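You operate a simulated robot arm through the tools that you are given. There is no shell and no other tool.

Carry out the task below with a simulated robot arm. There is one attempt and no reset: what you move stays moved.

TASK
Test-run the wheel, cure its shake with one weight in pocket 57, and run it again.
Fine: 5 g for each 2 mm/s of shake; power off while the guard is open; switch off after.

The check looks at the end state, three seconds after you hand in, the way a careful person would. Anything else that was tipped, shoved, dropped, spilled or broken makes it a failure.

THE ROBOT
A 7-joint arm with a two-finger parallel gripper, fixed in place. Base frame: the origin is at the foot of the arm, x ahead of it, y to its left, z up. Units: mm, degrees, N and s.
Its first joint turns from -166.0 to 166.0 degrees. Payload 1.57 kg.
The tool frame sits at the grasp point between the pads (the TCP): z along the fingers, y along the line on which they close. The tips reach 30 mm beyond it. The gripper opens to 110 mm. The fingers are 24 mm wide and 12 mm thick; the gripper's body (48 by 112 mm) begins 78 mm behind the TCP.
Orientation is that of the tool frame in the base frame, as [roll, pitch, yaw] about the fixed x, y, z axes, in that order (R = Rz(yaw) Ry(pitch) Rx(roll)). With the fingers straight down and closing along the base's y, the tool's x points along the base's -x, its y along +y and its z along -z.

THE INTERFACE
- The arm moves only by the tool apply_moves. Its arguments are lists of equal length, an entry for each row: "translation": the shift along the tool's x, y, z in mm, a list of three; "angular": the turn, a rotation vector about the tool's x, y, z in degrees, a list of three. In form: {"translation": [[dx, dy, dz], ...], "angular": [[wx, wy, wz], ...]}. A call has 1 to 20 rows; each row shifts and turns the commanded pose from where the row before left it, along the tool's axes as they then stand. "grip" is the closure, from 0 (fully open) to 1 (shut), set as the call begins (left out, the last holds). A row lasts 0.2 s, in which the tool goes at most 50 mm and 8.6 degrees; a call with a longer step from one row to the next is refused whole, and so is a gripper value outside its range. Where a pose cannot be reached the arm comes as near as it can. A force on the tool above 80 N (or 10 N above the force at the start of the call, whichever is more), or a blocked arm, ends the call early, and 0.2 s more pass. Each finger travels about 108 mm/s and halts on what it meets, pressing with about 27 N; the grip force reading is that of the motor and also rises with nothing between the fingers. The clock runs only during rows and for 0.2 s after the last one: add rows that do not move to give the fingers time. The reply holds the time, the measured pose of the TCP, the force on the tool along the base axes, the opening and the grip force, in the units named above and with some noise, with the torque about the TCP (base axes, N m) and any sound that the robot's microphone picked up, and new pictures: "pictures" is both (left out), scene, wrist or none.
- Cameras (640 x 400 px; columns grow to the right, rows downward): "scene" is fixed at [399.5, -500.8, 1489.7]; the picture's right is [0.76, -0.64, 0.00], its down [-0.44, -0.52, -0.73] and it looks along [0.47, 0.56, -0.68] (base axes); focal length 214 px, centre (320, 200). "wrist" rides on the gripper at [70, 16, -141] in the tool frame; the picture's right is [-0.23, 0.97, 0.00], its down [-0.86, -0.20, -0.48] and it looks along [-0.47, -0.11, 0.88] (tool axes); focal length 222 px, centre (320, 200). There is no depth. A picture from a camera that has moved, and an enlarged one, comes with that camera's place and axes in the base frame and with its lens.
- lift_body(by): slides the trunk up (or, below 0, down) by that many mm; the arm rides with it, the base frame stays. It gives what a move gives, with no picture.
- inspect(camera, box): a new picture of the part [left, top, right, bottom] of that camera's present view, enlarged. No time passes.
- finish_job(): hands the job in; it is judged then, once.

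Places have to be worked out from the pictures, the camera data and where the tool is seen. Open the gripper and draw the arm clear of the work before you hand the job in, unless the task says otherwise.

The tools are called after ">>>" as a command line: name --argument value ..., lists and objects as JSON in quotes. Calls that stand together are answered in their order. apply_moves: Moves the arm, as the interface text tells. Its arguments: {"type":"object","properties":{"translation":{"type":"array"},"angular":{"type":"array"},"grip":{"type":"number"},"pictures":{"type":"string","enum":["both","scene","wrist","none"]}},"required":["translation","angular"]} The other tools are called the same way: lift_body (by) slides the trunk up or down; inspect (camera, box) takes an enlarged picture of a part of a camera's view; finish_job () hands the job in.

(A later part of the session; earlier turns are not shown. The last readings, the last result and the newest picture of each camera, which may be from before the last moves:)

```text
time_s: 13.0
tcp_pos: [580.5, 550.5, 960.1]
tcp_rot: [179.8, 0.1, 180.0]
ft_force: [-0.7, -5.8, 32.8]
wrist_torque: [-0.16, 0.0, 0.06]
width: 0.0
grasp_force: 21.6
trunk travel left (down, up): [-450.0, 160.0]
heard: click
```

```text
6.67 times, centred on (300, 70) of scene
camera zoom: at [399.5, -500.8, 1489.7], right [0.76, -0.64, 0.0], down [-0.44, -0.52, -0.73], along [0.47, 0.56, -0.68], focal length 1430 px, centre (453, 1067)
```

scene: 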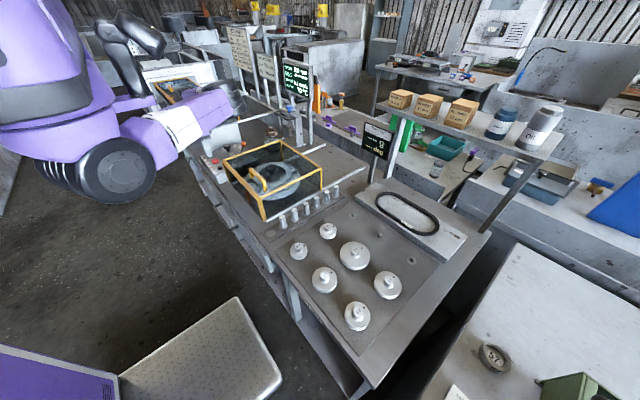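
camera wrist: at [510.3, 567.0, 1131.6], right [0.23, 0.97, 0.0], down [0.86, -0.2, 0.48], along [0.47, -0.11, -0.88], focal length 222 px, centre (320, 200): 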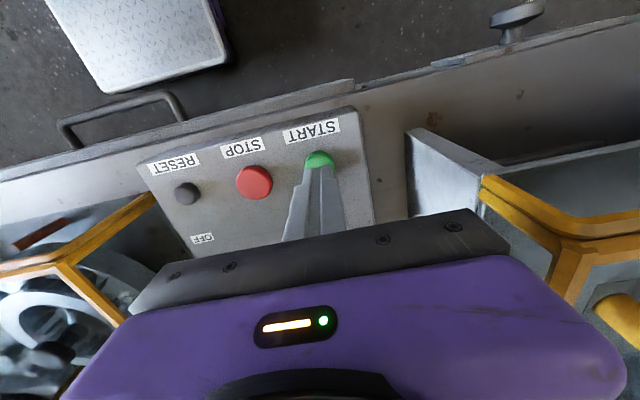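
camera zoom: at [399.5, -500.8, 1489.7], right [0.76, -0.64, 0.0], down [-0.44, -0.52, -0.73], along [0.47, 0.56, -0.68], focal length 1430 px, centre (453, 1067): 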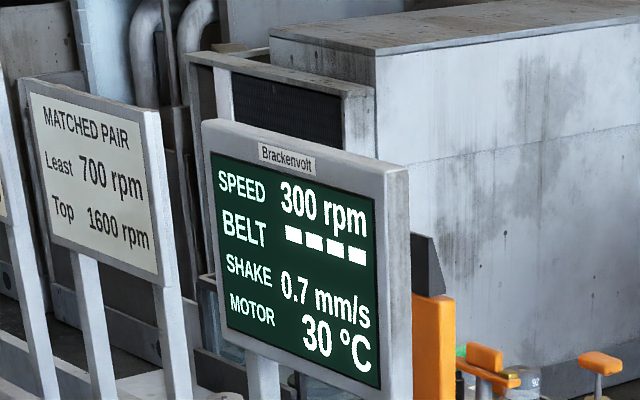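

It clicked and is spinning up (300 rpm, shake 0.7). I lift and move over STOP while waiting for full speed.

>>> apply_moves --translation '[[0, 0, -30], [-1, -33, 0], [-1, -33, 0], [0, 0, 0], [0, 0, 0]]' --angular '[[0, 0, 0], [0, 0, 0], [0, 0, 0], [0, 0, 0], [0, 0, 0]]'

>>> inspect --camera "scene" --box '[270, 40, 330, 100]'

>>> inspect --camera "scene" --box '[360, 115, 400, 170]'

>>> inspect --camera "wrist" --box '[220, 60, 420, 220]'

```text
time_s: 14.2
tcp_pos: [584.3, 484.5, 986.4]
tcp_rot: [180.0, 0.0, -180.0]
ft_force: [-0.5, 0.8, -0.5]
wrist_torque: [-0.01, 0.0, 0.0]
width: 0.0
grasp_force: 21.1
trunk travel left (down, up): [-450.0, 160.0]
camera wrist: at [513.1, 500.8, 1128.0], right [0.23, 0.97, 0.0], down [0.86, -0.2, 0.48], along [0.47, -0.11, -0.88], focal length 222 px, centre (320, 200)
```

scene: 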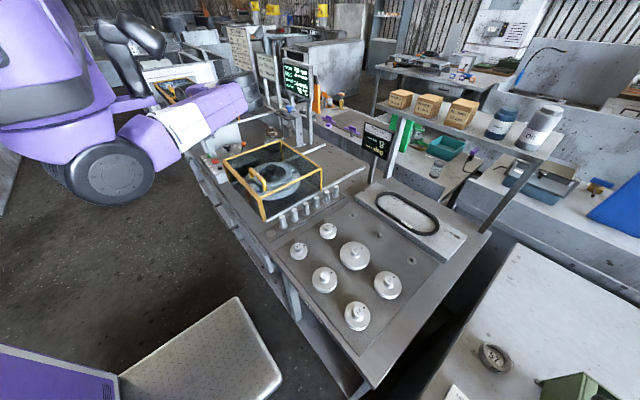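
wrist: 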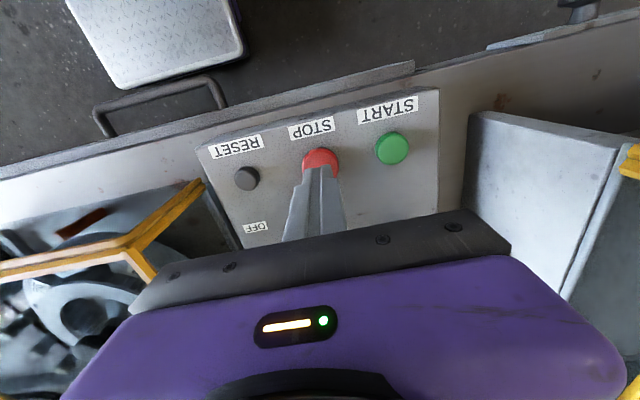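

```text
6.67 times, centred on (300, 70) of scene
camera zoom: at [399.5, -500.8, 1489.7], right [0.76, -0.64, 0.0], down [-0.44, -0.52, -0.73], along [0.47, 0.56, -0.68], focal length 1430 px, centre (453, 1067)
```

zoom: 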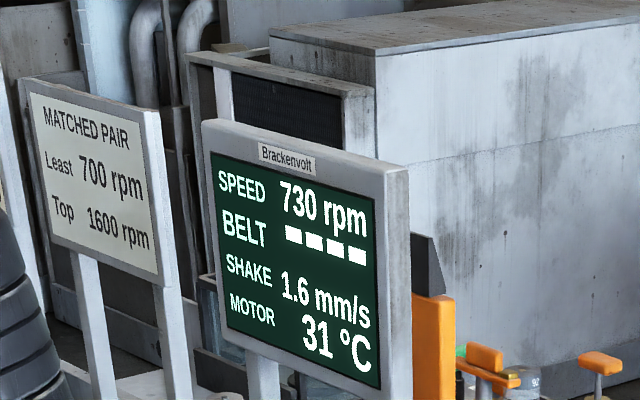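

```text
7.27 times, centred on (380, 142) of scene
camera zoom: at [399.5, -500.8, 1489.7], right [0.76, -0.64, 0.0], down [-0.44, -0.52, -0.73], along [0.47, 0.56, -0.68], focal length 1560 px, centre (-116, 618)
```

zoom: 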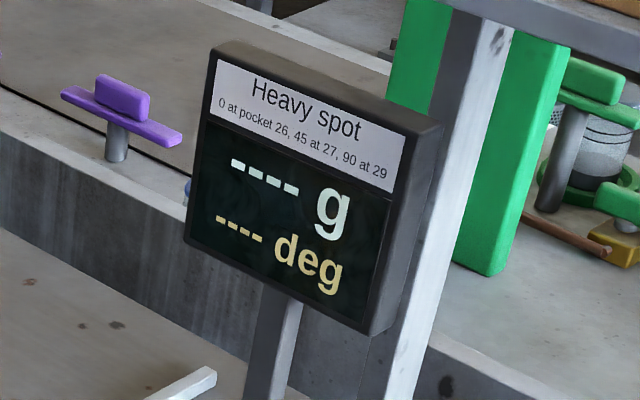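

```text
2.50 times, centred on (320, 140) of wrist
camera zoom: at [513.1, 500.8, 1128.0], right [0.23, 0.97, 0.0], down [0.86, -0.2, 0.48], along [0.47, -0.11, -0.88], focal length 555 px, centre (320, 350)
```

zoom: 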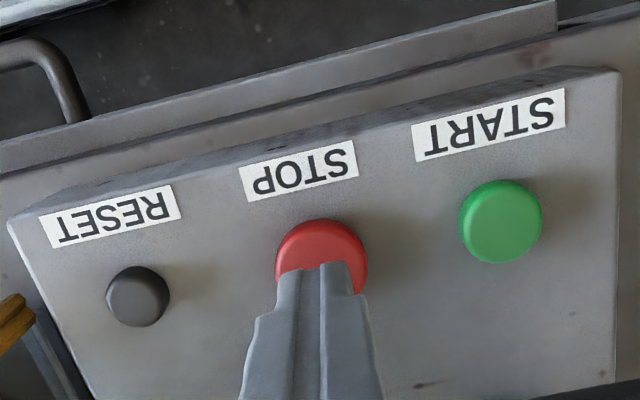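

730 rpm and shake 1.6 so far, still rising; I'm over STOP and wait a few seconds.

>>> apply_moves --translation '[[0, 0, 0], [0, 0, 0], [0, 0, 0], [0, 0, 0], [0, 0, 0], [0, 0, 0], [0, 0, 0], [0, 0, 0], [0, 0, 0], [0, 0, 0]]' --angular '[[0, 0, 0], [0, 0, 0], [0, 0, 0], [0, 0, 0], [0, 0, 0], [0, 0, 0], [0, 0, 0], [0, 0, 0], [0, 0, 0], [0, 0, 0]]' --pictures "scene"

>>> inspect --camera "scene" --box '[270, 40, 330, 100]'

>>> inspect --camera "scene" --box '[360, 115, 400, 170]'

```text
time_s: 16.4
tcp_pos: [583.3, 484.9, 987.9]
tcp_rot: [179.9, 0.0, 180.0]
ft_force: [-0.9, -0.5, 0.0]
wrist_torque: [-0.02, -0.02, -0.03]
width: 0.0
grasp_force: 21.3
trunk travel left (down, up): [-450.0, 160.0]
```

scene: 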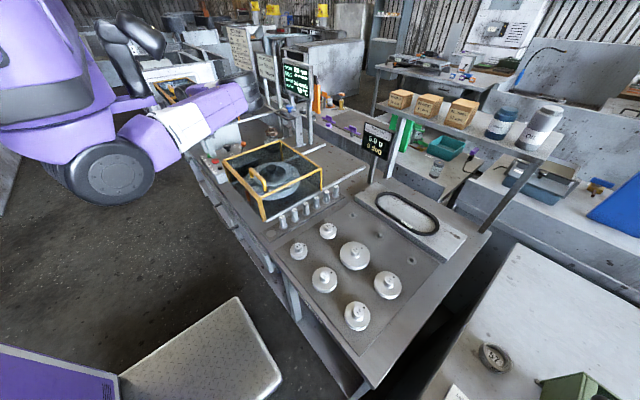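

```text
6.67 times, centred on (300, 70) of scene
camera zoom: at [399.5, -500.8, 1489.7], right [0.76, -0.64, 0.0], down [-0.44, -0.52, -0.73], along [0.47, 0.56, -0.68], focal length 1430 px, centre (453, 1067)
```

zoom: 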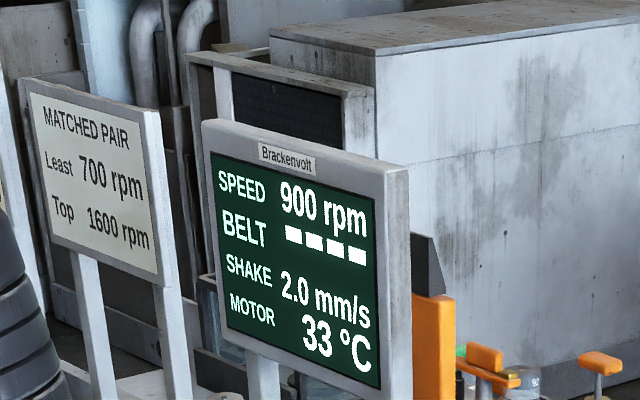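

```text
7.27 times, centred on (380, 142) of scene
camera zoom: at [399.5, -500.8, 1489.7], right [0.76, -0.64, 0.0], down [-0.44, -0.52, -0.73], along [0.47, 0.56, -0.68], focal length 1560 px, centre (-116, 618)
```

zoom: 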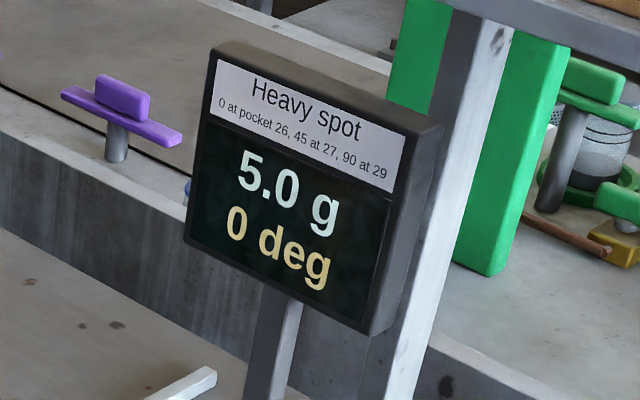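

At full speed (900 rpm) the shake is 2.0 mm/s and the heavy spot is 5.0 g at 0° — so one 5 g weight in pocket 57 (180°) fits. I press STOP.

>>> apply_moves --translation '[[0, 0, 18], [0, 0, 4], [0, 0, 3], [0, 0, 3], [0, 0, 3]]' --angular '[[0, 0, 0], [0, 0, 0], [0, 0, 0], [0, 0, 0], [0, 0, 0]]' --pictures "scene"

>>> inspect --camera "scene" --box '[270, 40, 330, 100]'

```text
time_s: 17.6
tcp_pos: [582.2, 484.7, 959.9]
tcp_rot: [179.8, 0.1, -180.0]
ft_force: [-1.6, -10.8, 43.3]
wrist_torque: [-0.36, 0.2, -0.03]
width: 0.0
grasp_force: 21.5
trunk travel left (down, up): [-450.0, 160.0]
heard: click
```

scene: 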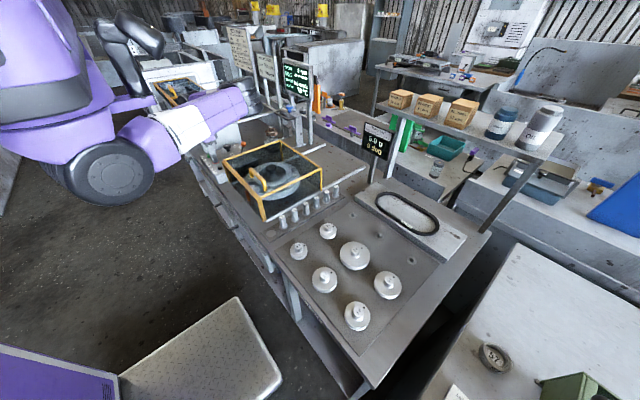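

```text
6.67 times, centred on (300, 70) of scene
camera zoom: at [399.5, -500.8, 1489.7], right [0.76, -0.64, 0.0], down [-0.44, -0.52, -0.73], along [0.47, 0.56, -0.68], focal length 1430 px, centre (453, 1067)
```

zoom: 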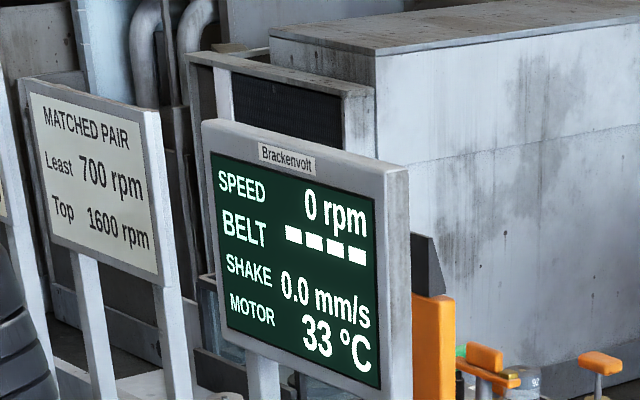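

The wheel is stopped (0 rpm). Now the lever to OFF: I rise, go behind the ball (+x side, about x=765) and descend.

>>> apply_moves --translation '[[0, 0, -45], [0, 0, -45], [0, 0, -45], [-46, -14, 0], [-46, -14, 0], [-46, -14, 0], [-46, -13, 0], [0, 0, 40], [0, 0, 38], [0, 0, 0]]' --angular '[[0, 0, 0], [0, 0, 0], [0, 0, 0], [0, 0, 0], [0, 0, 0], [0, 0, 0], [0, 0, 0], [0, 0, 0], [0, 0, 0], [0, 0, 0]]'

>>> inspect --camera "scene" --box '[190, 110, 270, 180]'

```text
time_s: 19.8
tcp_pos: [767.5, 430.3, 1012.5]
tcp_rot: [-179.9, 0.1, 180.0]
ft_force: [-0.1, 0.0, 0.1]
wrist_torque: [-0.02, 0.0, 0.01]
width: 0.1
grasp_force: 21.4
trunk travel left (down, up): [-450.0, 160.0]
camera wrist: at [696.5, 446.4, 1154.3], right [0.23, 0.97, 0.0], down [0.85, -0.2, 0.48], along [0.47, -0.11, -0.88], focal length 222 px, centre (320, 200)
```

scene: 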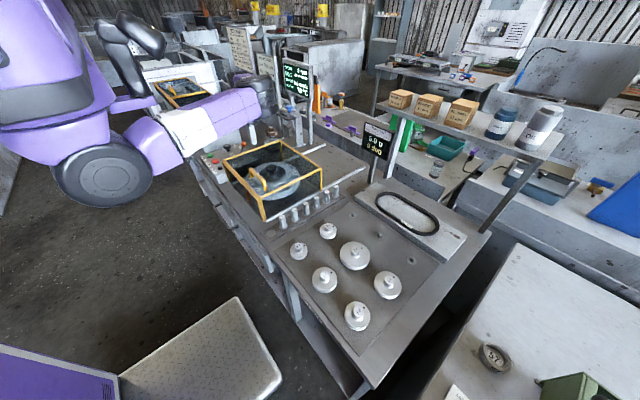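
wrist: 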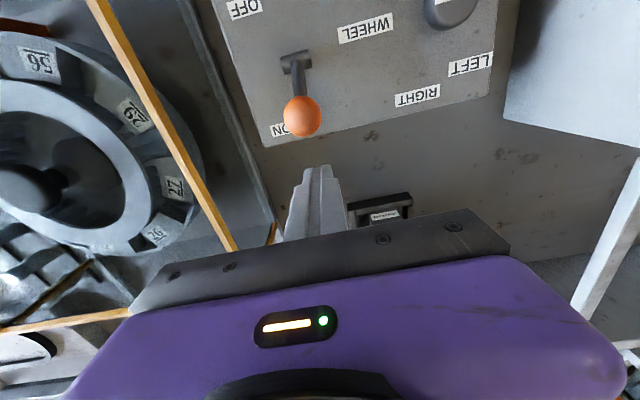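

```text
5.71 times, centred on (230, 145) of scene
camera zoom: at [399.5, -500.8, 1489.7], right [0.76, -0.64, 0.0], down [-0.44, -0.52, -0.73], along [0.47, 0.56, -0.68], focal length 1226 px, centre (834, 514)
```

zoom: 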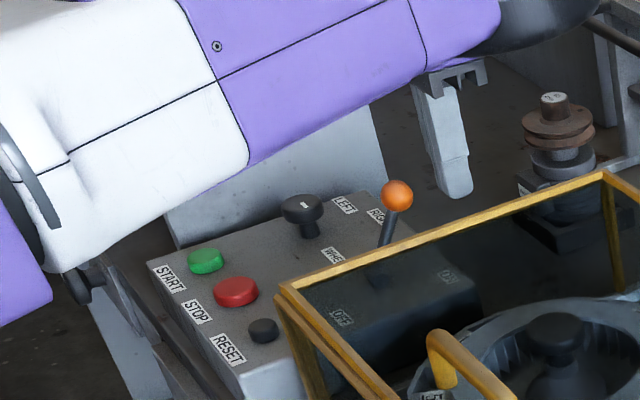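

The finger is behind the ball (ball at about (714, 430, 998)). I pull toward −x about 97 mm to switch OFF.

>>> apply_moves --translation '[[20, 0, 0], [20, 0, 0], [19, 0, 0], [19, 0, 0], [19, 0, 0], [0, 0, 0]]' --angular '[[0, 0, 0], [0, 0, 0], [0, 0, 0], [0, 0, 0], [0, 0, 0], [0, 0, 0]]'

>>> inspect --camera "scene" --box '[190, 110, 270, 180]'

>>> inspect --camera "scene" --box '[270, 40, 330, 100]'

```text
time_s: 21.2
tcp_pos: [671.6, 429.0, 1014.4]
tcp_rot: [179.9, 0.2, 179.9]
ft_force: [12.3, 2.2, 3.8]
wrist_torque: [0.08, -0.35, -0.01]
width: 0.1
grasp_force: 21.5
trunk travel left (down, up): [-450.0, 160.0]
camera wrist: at [600.9, 446.2, 1154.8], right [0.23, 0.97, 0.0], down [0.85, -0.2, 0.48], along [0.47, -0.11, -0.88], focal length 222 px, centre (320, 200)
```

scene: 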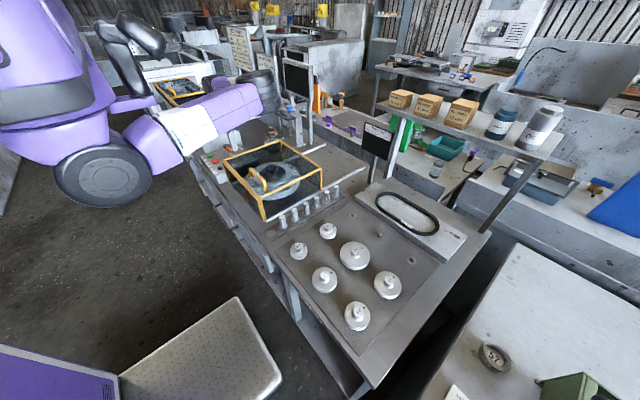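
wrist: 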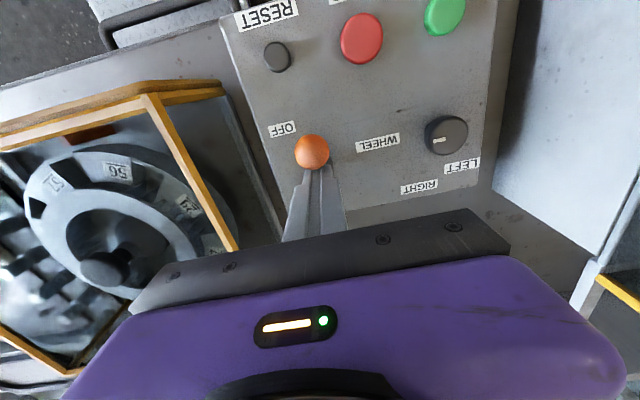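

```text
5.71 times, centred on (230, 145) of scene
camera zoom: at [399.5, -500.8, 1489.7], right [0.76, -0.64, 0.0], down [-0.44, -0.52, -0.73], along [0.47, 0.56, -0.68], focal length 1226 px, centre (834, 514)
```

zoom: 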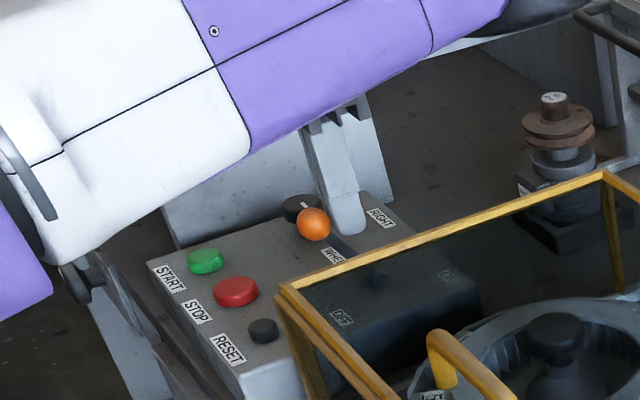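

```text
6.67 times, centred on (300, 70) of scene
camera zoom: at [399.5, -500.8, 1489.7], right [0.76, -0.64, 0.0], down [-0.44, -0.52, -0.73], along [0.47, 0.56, -0.68], focal length 1430 px, centre (453, 1067)
```

zoom: 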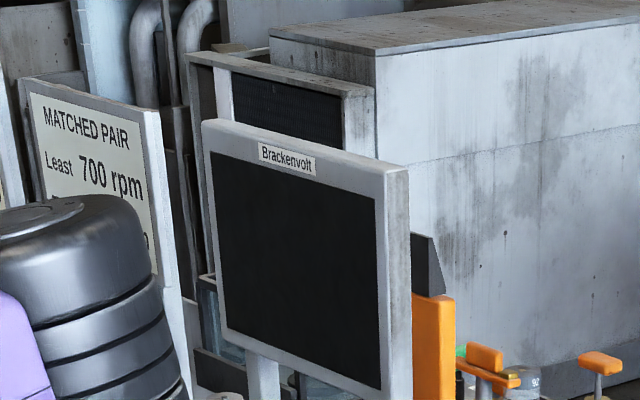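

Power is off (screen dark, lever at OFF). I back away from the lever, rise, and move over to the guard's handle for a closer look.

>>> apply_moves --translation '[[-14, 0, 0], [0, 0, -45], [0, 0, -45], [0, -40, -25], [0, -45, -15], [0, -45, 0], [0, -45, 0], [0, -45, 0], [0, -45, 0], [0, -45, 0], [0, 0, 0]]' --angular '[[0, 0, 0], [0, 0, 0], [0, 0, 0], [0, 0, 0], [0, 0, 0], [0, 0, 0], [0, 0, 0], [0, 0, 0], [0, 0, 0], [0, 0, 0], [0, 0, 0]]'

>>> inspect --camera "wrist" --box '[120, 0, 520, 250]'

>>> inspect --camera "scene" --box '[190, 110, 270, 180]'

```text
time_s: 23.6
tcp_pos: [683.4, 119.0, 1144.3]
tcp_rot: [-180.0, 0.0, 179.9]
ft_force: [0.0, 0.2, -0.7]
wrist_torque: [-0.03, 0.01, 0.01]
width: 0.0
grasp_force: 21.1
trunk travel left (down, up): [-450.0, 160.0]
camera wrist: at [613.7, 135.7, 1285.1], right [0.23, 0.97, 0.0], down [0.86, -0.2, 0.48], along [0.47, -0.11, -0.88], focal length 222 px, centre (320, 200)
```

scene: 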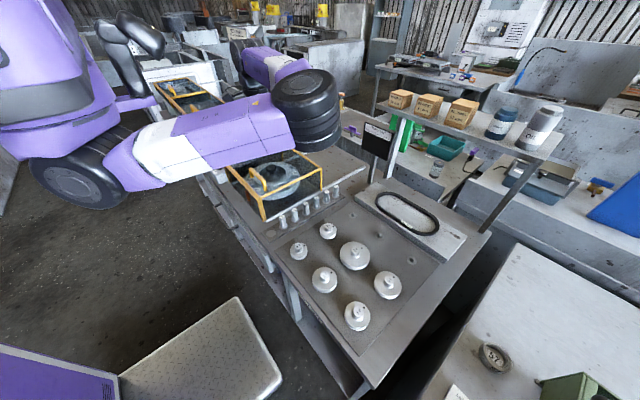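
wrist: 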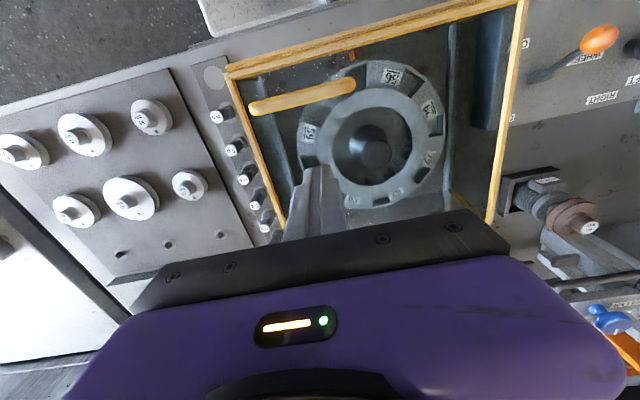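

```text
1.60 times, centred on (320, 125) of wrist
camera zoom: at [613.7, 135.7, 1285.1], right [0.23, 0.97, 0.0], down [0.86, -0.2, 0.48], along [0.47, -0.11, -0.88], focal length 355 px, centre (320, 320)
```

zoom: 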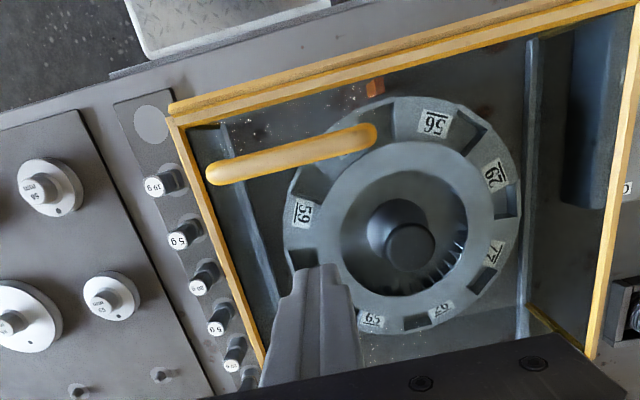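

```text
5.71 times, centred on (230, 145) of scene
camera zoom: at [399.5, -500.8, 1489.7], right [0.76, -0.64, 0.0], down [-0.44, -0.52, -0.73], along [0.47, 0.56, -0.68], focal length 1226 px, centre (834, 514)
```

zoom: 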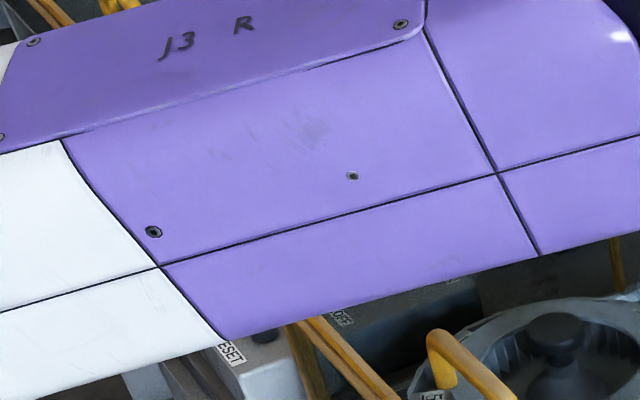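

The wheel has stopped with the 57 area near the front, under the handle bar (bar at x≈625, y 58–169, z≈1025). I position the closed fingers in front of the bar, tips just above the guard's top, to try sliding it back.

>>> apply_moves --translation '[[42, -3, 0], [42, -3, 0], [0, 0, 40], [0, 0, 40], [0, 0, 22], [0, 0, 0]]' --angular '[[0, 0, 0], [0, 0, 0], [0, 0, 0], [0, 0, 0], [0, 0, 0], [0, 0, 0]]'

>>> inspect --camera "scene" --box '[225, 140, 305, 210]'

>>> inspect --camera "wrist" --box '[220, 60, 420, 220]'

```text
time_s: 25.0
tcp_pos: [599.2, 113.4, 1040.6]
tcp_rot: [-179.9, 0.0, 180.0]
ft_force: [0.1, -0.1, -0.3]
wrist_torque: [-0.02, 0.03, 0.01]
width: 0.2
grasp_force: 20.9
trunk travel left (down, up): [-450.0, 160.0]
camera wrist: at [529.5, 129.7, 1182.1], right [0.23, 0.97, 0.0], down [0.86, -0.2, 0.48], along [0.47, -0.11, -0.88], focal length 222 px, centre (320, 200)
```

scene: 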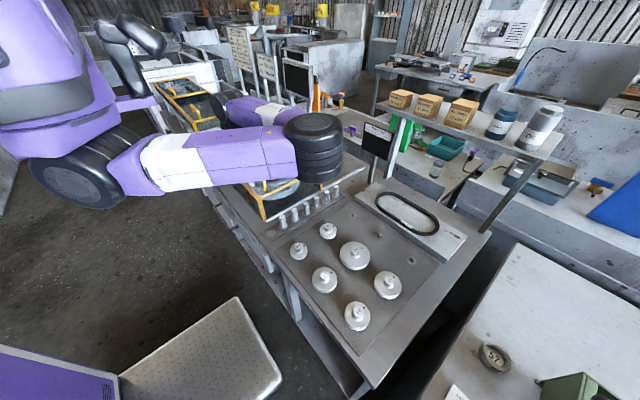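
wrist: 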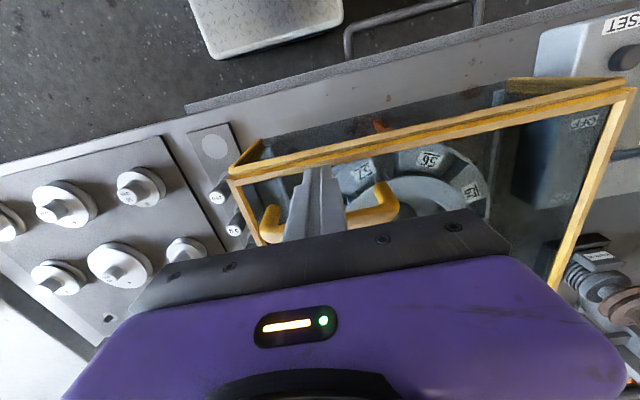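

```text
5.71 times, centred on (265, 175) of scene
camera zoom: at [399.5, -500.8, 1489.7], right [0.76, -0.64, 0.0], down [-0.44, -0.52, -0.73], along [0.47, 0.56, -0.68], focal length 1226 px, centre (634, 343)
```

zoom: 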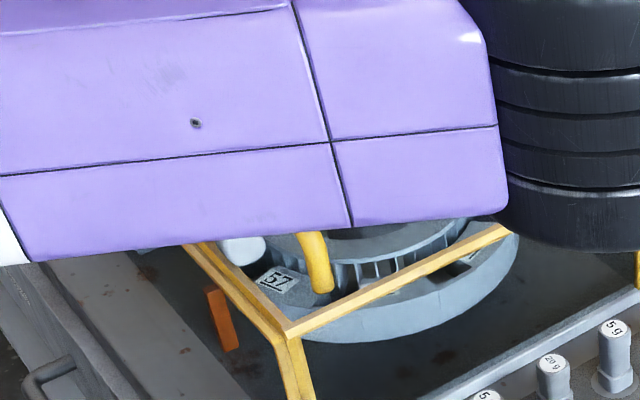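

```text
2.50 times, centred on (320, 140) of wrist
camera zoom: at [529.5, 129.7, 1182.1], right [0.23, 0.97, 0.0], down [0.86, -0.2, 0.48], along [0.47, -0.11, -0.88], focal length 555 px, centre (320, 350)
```

zoom: 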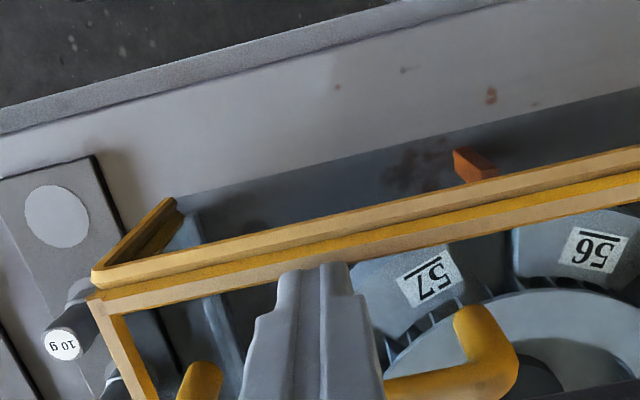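

The finger stands just in front of the handle bar with no contact force. I push +x a first 45 mm and read the force.

>>> apply_moves --translation '[[-10, 0, 0], [-12, 0, 0], [-12, 0, 0], [-12, 0, 0], [0, 0, 0]]' --angular '[[0, 0, 0], [0, 0, 0], [0, 0, 0], [0, 0, 0], [0, 0, 0]]'

>>> inspect --camera "wrist" --box '[120, 20, 520, 270]'

```text
time_s: 26.2
tcp_pos: [645.1, 113.8, 1041.5]
tcp_rot: [-179.9, 0.0, -179.9]
ft_force: [-0.4, -0.1, -0.5]
wrist_torque: [0.0, 0.01, 0.01]
width: 0.0
grasp_force: 21.6
trunk travel left (down, up): [-450.0, 160.0]
camera wrist: at [575.9, 130.3, 1181.9], right [0.23, 0.97, 0.0], down [0.86, -0.2, 0.48], along [0.47, -0.11, -0.88], focal length 222 px, centre (320, 200)
```

scene: 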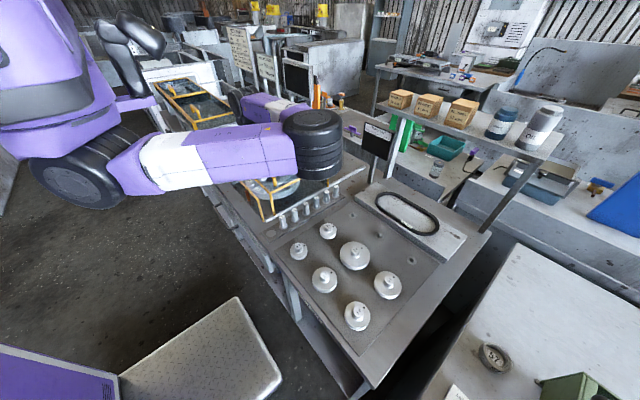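
wrist: 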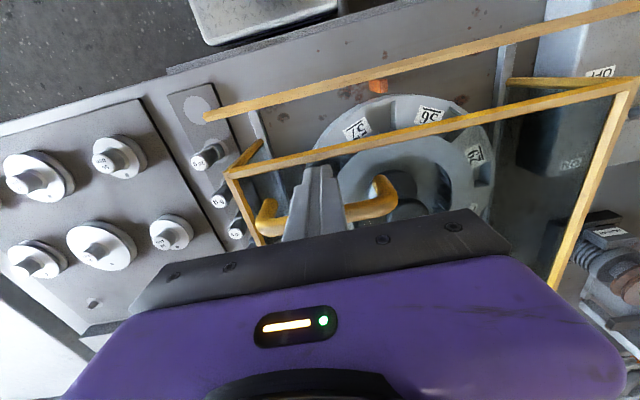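

```text
1.60 times, centred on (320, 145) of wrist
camera zoom: at [575.9, 130.3, 1181.9], right [0.23, 0.97, 0.0], down [0.86, -0.2, 0.48], along [0.47, -0.11, -0.88], focal length 355 px, centre (320, 288)
```

zoom: 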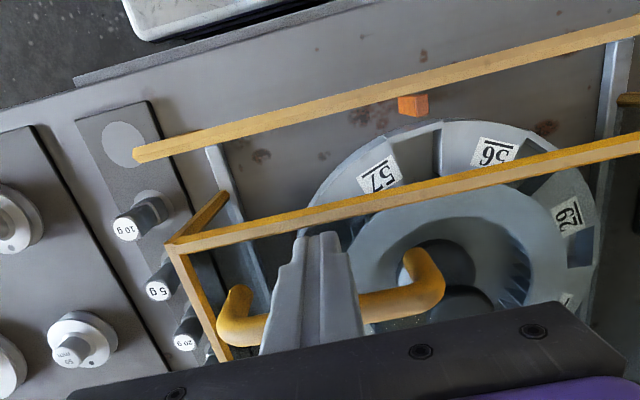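

The guard slides back easily, leaving a fixed yellow front beam. I keep pushing it back.

>>> apply_moves --translation '[[-14, 0, 0], [-18, 0, 0], [-18, 0, 0], [-18, 0, 0], [-18, 0, 0], [-18, 0, 0], [-18, 0, 0], [-18, 0, 0], [-14, 0, 0], [-10, 0, 0], [-8, 0, 0], [0, 0, 0]]' --angular '[[0, 0, 0], [0, 0, 0], [0, 0, 0], [0, 0, 0], [0, 0, 0], [0, 0, 0], [0, 0, 0], [0, 0, 0], [0, 0, 0], [0, 0, 0], [0, 0, 0], [0, 0, 0]]'

```text
time_s: 28.8
tcp_pos: [816.5, 113.0, 1041.9]
tcp_rot: [179.9, 0.0, 179.9]
ft_force: [-0.4, 0.0, -0.4]
wrist_torque: [0.02, 0.0, -0.02]
width: 0.0
grasp_force: 21.8
trunk travel left (down, up): [-450.0, 160.0]
camera wrist: at [747.6, 130.3, 1182.4], right [0.23, 0.97, 0.0], down [0.86, -0.2, 0.48], along [0.47, -0.11, -0.88], focal length 222 px, centre (320, 200)
```

scene: 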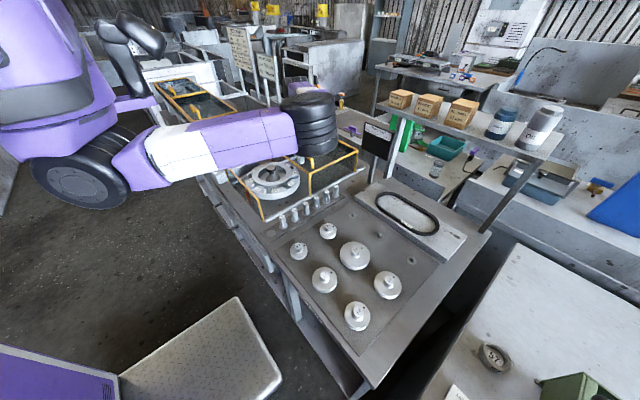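
wrist: 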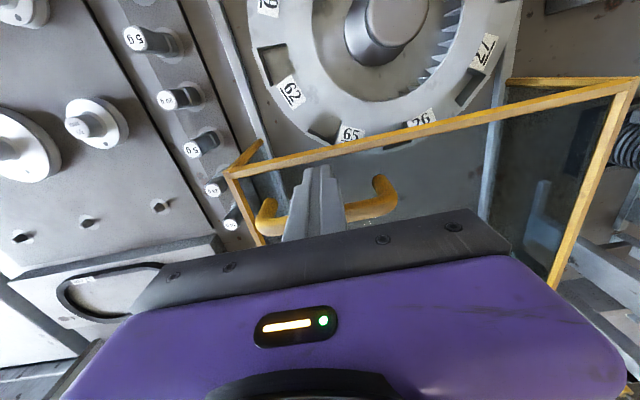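

Guard is most of the way back; I push the remaining ~50 mm gently, watching for the stop.

>>> apply_moves --translation '[[-10, 0, 0], [-10, 0, 0], [-10, 0, 0], [-8, 0, 0], [-6, 0, 0], [-4, 0, 0], [0, 0, 0]]' --angular '[[0, 0, 0], [0, 0, 0], [0, 0, 0], [0, 0, 0], [0, 0, 0], [0, 0, 0], [0, 0, 0]]'

>>> inspect --camera "scene" --box '[220, 120, 380, 230]'

```text
time_s: 30.4
tcp_pos: [864.3, 114.0, 1040.4]
tcp_rot: [-179.9, 0.0, 179.9]
ft_force: [-0.2, 0.5, -0.2]
wrist_torque: [0.02, -0.02, 0.0]
width: 0.1
grasp_force: 20.8
trunk travel left (down, up): [-450.0, 160.0]
camera wrist: at [795.4, 130.4, 1182.0], right [0.23, 0.97, 0.0], down [0.86, -0.2, 0.48], along [0.47, -0.11, -0.88], focal length 222 px, centre (320, 200)
```

scene: 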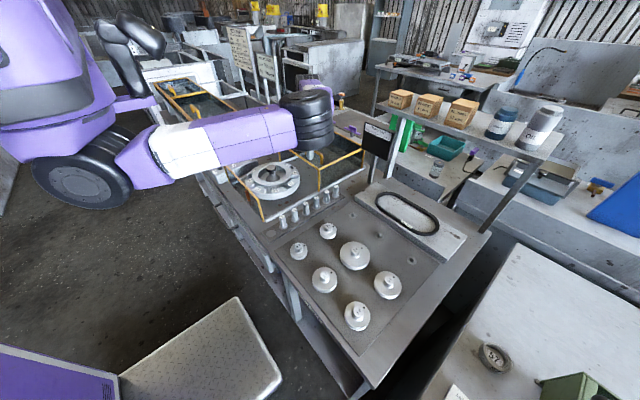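
wrist: 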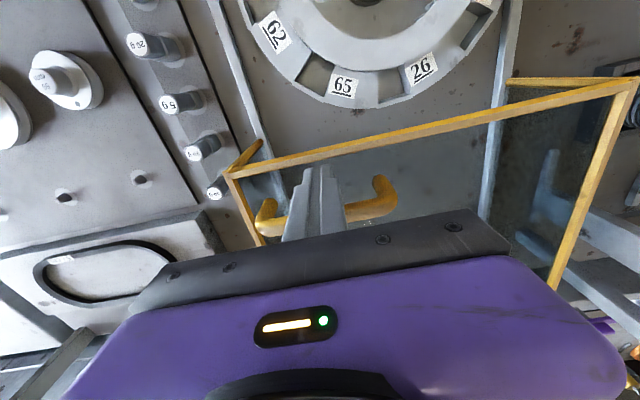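

```text
3.64 times, centred on (300, 175) of scene
camera zoom: at [399.5, -500.8, 1489.7], right [0.76, -0.64, 0.0], down [-0.44, -0.52, -0.73], along [0.47, 0.56, -0.68], focal length 780 px, centre (393, 291)
```

zoom: 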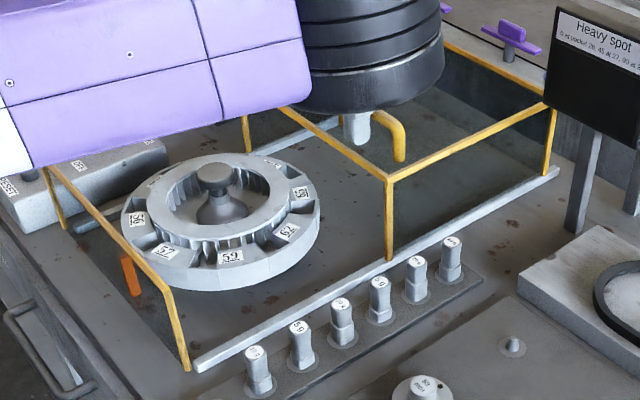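

The guard is fully back and the wheel is exposed, with labels 57 and its neighbours near the front. I rise off the handle and look down on the wheel's front to identify pocket 57 and its shape.

>>> apply_moves --translation '[[15, 0, 0], [0, 0, -40], [0, 0, -30], [40, 20, 0], [45, 20, 0], [45, 20, 0], [30, 16, 0], [0, 0, 0]]' --angular '[[0, 0, 0], [0, 0, 0], [0, 0, 0], [0, 0, 0], [0, 0, 0], [0, 0, 0], [0, 0, 0], [0, 0, 0]]'

>>> inspect --camera "wrist" --box '[160, 20, 440, 200]'

>>> inspect --camera "wrist" --box '[220, 60, 340, 140]'

>>> inspect --camera "scene" --box '[240, 150, 320, 210]'

```text
time_s: 32.2
tcp_pos: [688.5, 189.6, 1112.0]
tcp_rot: [179.9, 0.0, -180.0]
ft_force: [0.2, 0.3, 0.0]
wrist_torque: [0.01, 0.06, 0.01]
width: 0.2
grasp_force: 21.7
trunk travel left (down, up): [-450.0, 160.0]
camera wrist: at [619.3, 205.8, 1253.8], right [0.23, 0.97, 0.0], down [0.86, -0.2, 0.48], along [0.47, -0.11, -0.88], focal length 222 px, centre (320, 200)
```

scene: 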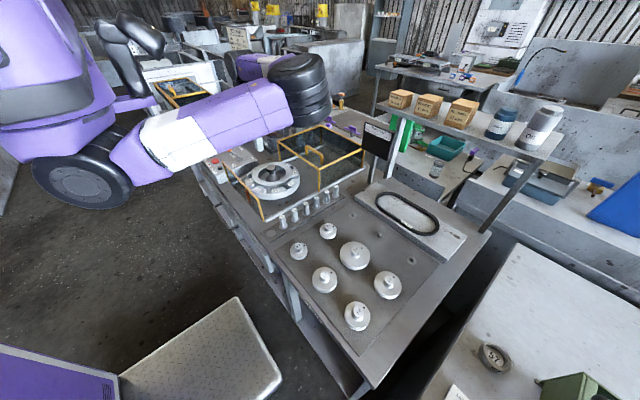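
wrist: 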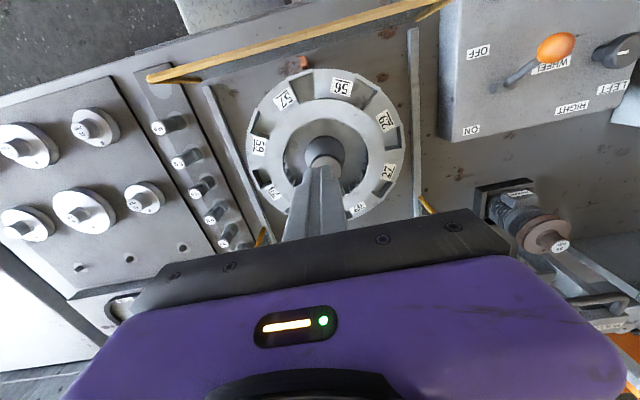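

```text
2.22 times, centred on (300, 110) of wrist
camera zoom: at [619.3, 205.8, 1253.8], right [0.23, 0.97, 0.0], down [0.86, -0.2, 0.48], along [0.47, -0.11, -0.88], focal length 494 px, centre (364, 400)
```

zoom: 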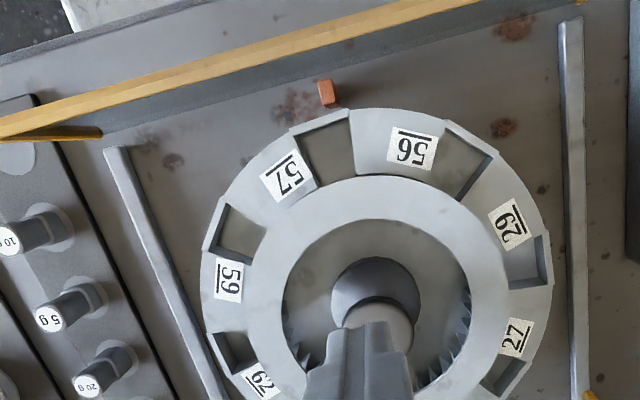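

```text
5.00 times, centred on (280, 100) of wrist
camera zoom: at [619.3, 205.8, 1253.8], right [0.23, 0.97, 0.0], down [0.86, -0.2, 0.48], along [0.47, -0.11, -0.88], focal length 1111 px, centre (520, 700)
```

zoom: 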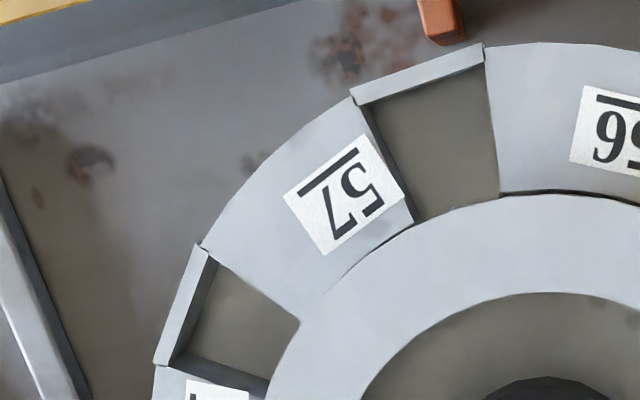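

```text
6.67 times, centred on (280, 180) of scene
camera zoom: at [399.5, -500.8, 1489.7], right [0.76, -0.64, 0.0], down [-0.44, -0.52, -0.73], along [0.47, 0.56, -0.68], focal length 1430 px, centre (587, 333)
```

zoom: 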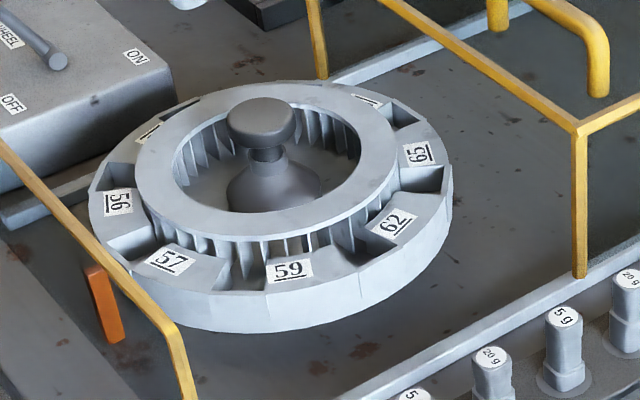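

Label 57 sits right at the edge of the pocket next to the orange mark, so that is pocket 57, at about (627, 183), top z≈940, roughly 28 mm square. Now I move over the weight rack to look closely at the 5 g weight at about (678, −28).

>>> apply_moves --translation '[[-10, -40, 10], [-10, -40, 10], [-10, -40, 10], [0, -40, 10], [0, -40, 20], [0, 0, 0]]' --angular '[[0, 0, 0], [0, 0, 0], [0, 0, 0], [0, 0, 0], [0, 0, 0], [0, 0, 0]]'

>>> inspect --camera "wrist" --box '[210, 50, 390, 170]'

>>> inspect --camera "wrist" --box '[260, 80, 330, 140]'

>>> inspect --camera "scene" --box '[275, 195, 315, 225]'

```text
time_s: 33.6
tcp_pos: [720.8, -10.0, 1050.0]
tcp_rot: [-180.0, 0.0, 180.0]
ft_force: [0.3, 0.2, 0.0]
wrist_torque: [-0.01, -0.04, -0.02]
width: 0.2
grasp_force: 21.2
trunk travel left (down, up): [-450.0, 160.0]
camera wrist: at [651.1, 5.7, 1191.8], right [0.23, 0.97, 0.0], down [0.86, -0.2, 0.48], along [0.47, -0.11, -0.88], focal length 222 px, centre (320, 200)
```

scene: 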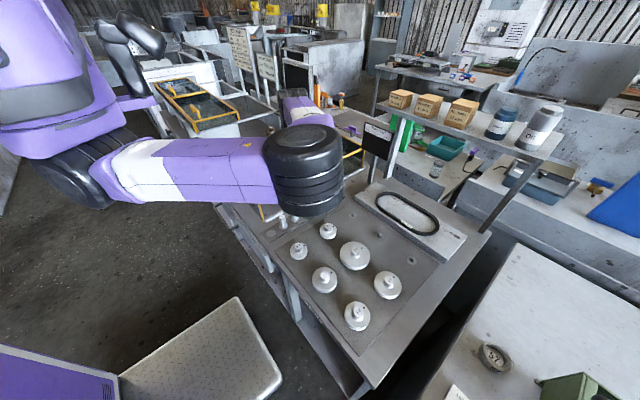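
wrist: 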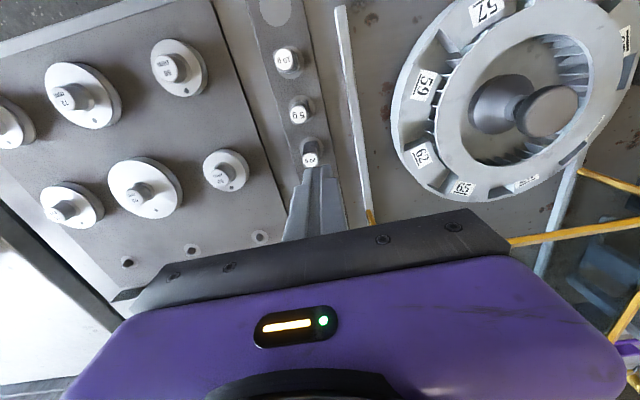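

```text
3.33 times, centred on (300, 110) of wrist
camera zoom: at [651.1, 5.7, 1191.8], right [0.23, 0.97, 0.0], down [0.86, -0.2, 0.48], along [0.47, -0.11, -0.88], focal length 740 px, centre (387, 500)
```

zoom: 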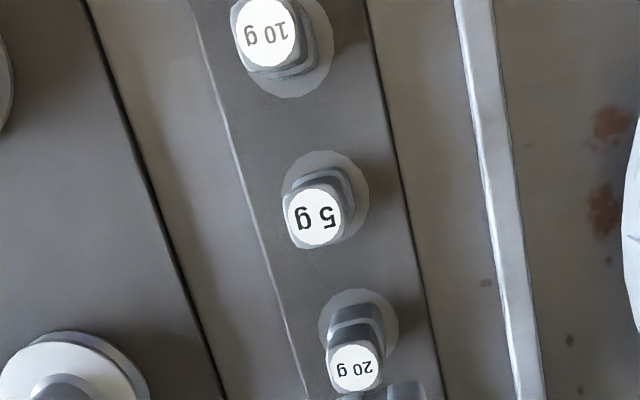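

```text
6.67 times, centred on (295, 110) of wrist
camera zoom: at [651.1, 5.7, 1191.8], right [0.23, 0.97, 0.0], down [0.86, -0.2, 0.48], along [0.47, -0.11, -0.88], focal length 1481 px, centre (487, 800)
```

zoom: 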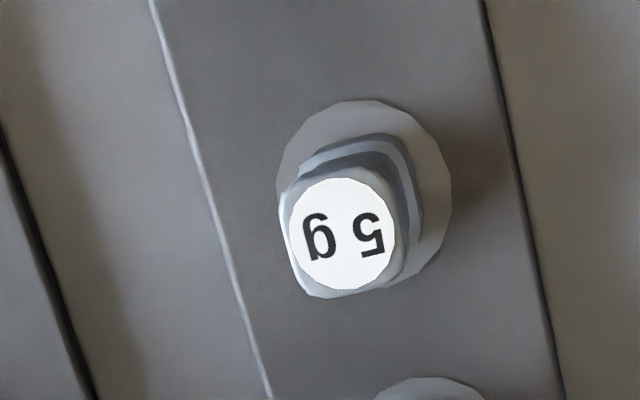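

```text
13.33 times, centred on (295, 210) of scene
camera zoom: at [399.5, -500.8, 1489.7], right [0.76, -0.64, 0.0], down [-0.44, -0.52, -0.73], along [0.47, 0.56, -0.68], focal length 2860 px, centre (653, 67)
```

zoom: 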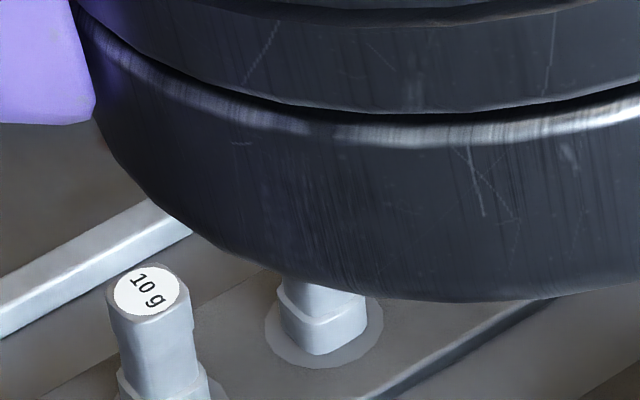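

The 5 g weight stands at about (679, −26), top z≈938, standing on the rack at ≈892. I open the fingers part-way, centre over it and lower to just above it for a check.

>>> apply_moves --translation '[[22, -8, 0], [20, -8, 0], [0, 0, 25], [0, 0, 25], [0, 0, 0]]' --angular '[[0, 0, 0], [0, 0, 0], [0, 0, 0], [0, 0, 0], [0, 0, 0]]' --grip 0.5

>>> inspect --camera "wrist" --box '[220, 80, 420, 240]'

>>> inspect --camera "scene" --box '[260, 180, 330, 230]'

```text
time_s: 34.8
tcp_pos: [678.7, -26.9, 999.9]
tcp_rot: [-180.0, 0.0, 179.9]
ft_force: [1.2, -1.3, -0.5]
wrist_torque: [0.0, -0.02, -0.01]
width: 55.3
grasp_force: 0.1
trunk travel left (down, up): [-450.0, 160.0]
camera wrist: at [608.5, -9.7, 1141.6], right [0.23, 0.97, 0.0], down [0.86, -0.2, 0.48], along [0.47, -0.11, -0.88], focal length 222 px, centre (320, 200)
```

scene: 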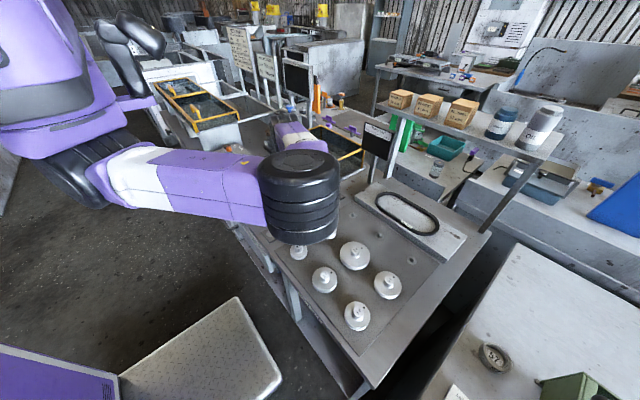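
wrist: 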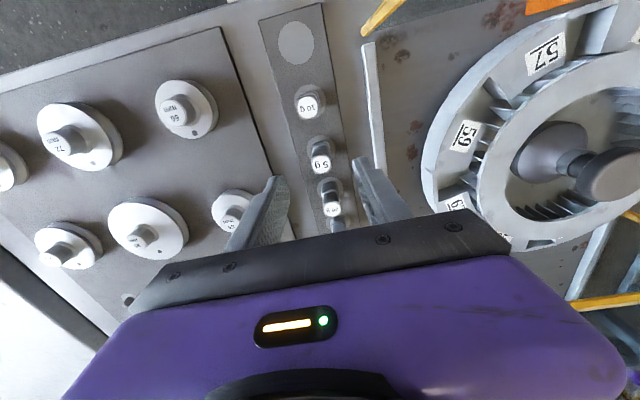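

```text
2.50 times, centred on (320, 160) of wrist
camera zoom: at [608.5, -9.7, 1141.6], right [0.23, 0.97, 0.0], down [0.86, -0.2, 0.48], along [0.47, -0.11, -0.88], focal length 555 px, centre (320, 300)
```

zoom: 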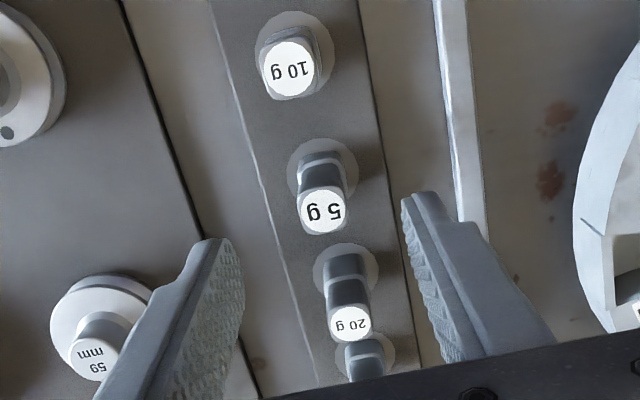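

```text
8.00 times, centred on (295, 205) of scene
camera zoom: at [399.5, -500.8, 1489.7], right [0.76, -0.64, 0.0], down [-0.44, -0.52, -0.73], along [0.47, 0.56, -0.68], focal length 1716 px, centre (520, 160)
```

zoom: 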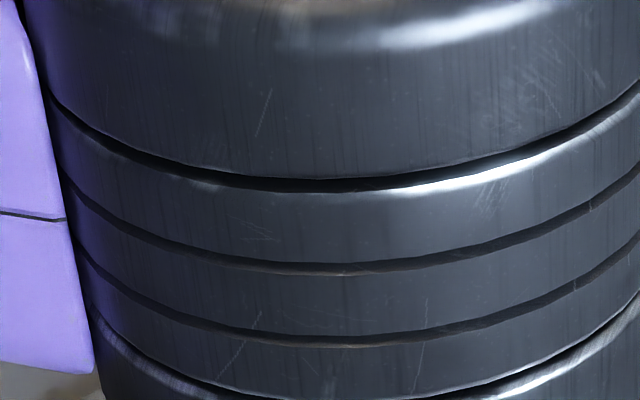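

The weight is centred between the fingers within about 1 mm. I lower to TCP z≈948 (tips ≈30 mm above its foot) and then close.

>>> apply_moves --translation '[[-0.5, 0.8, 26], [0, 0, 26], [0, 0, 0]]' --angular '[[0, 0, 0], [0, 0, 0], [0, 0, 0]]' --pictures "wrist"

>>> inspect --camera "wrist" --box '[220, 100, 420, 260]'

```text
time_s: 35.6
tcp_pos: [678.3, -25.7, 949.5]
tcp_rot: [-180.0, 0.0, 180.0]
ft_force: [-1.0, -0.2, 0.7]
wrist_torque: [0.0, -0.01, 0.01]
width: 54.8
grasp_force: 0.0
trunk travel left (down, up): [-450.0, 160.0]
camera wrist: at [608.9, -8.9, 1090.3], right [0.23, 0.97, 0.0], down [0.86, -0.2, 0.48], along [0.47, -0.11, -0.88], focal length 222 px, centre (320, 200)
```

wrist: 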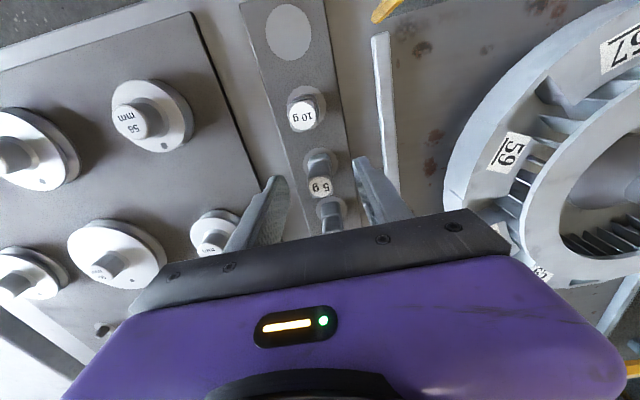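

```text
2.50 times, centred on (320, 180) of wrist
camera zoom: at [608.9, -8.9, 1090.3], right [0.23, 0.97, 0.0], down [0.86, -0.2, 0.48], along [0.47, -0.11, -0.88], focal length 555 px, centre (320, 250)
```

zoom: 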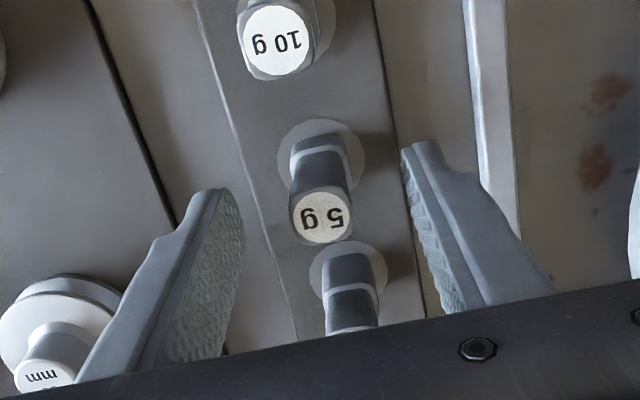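

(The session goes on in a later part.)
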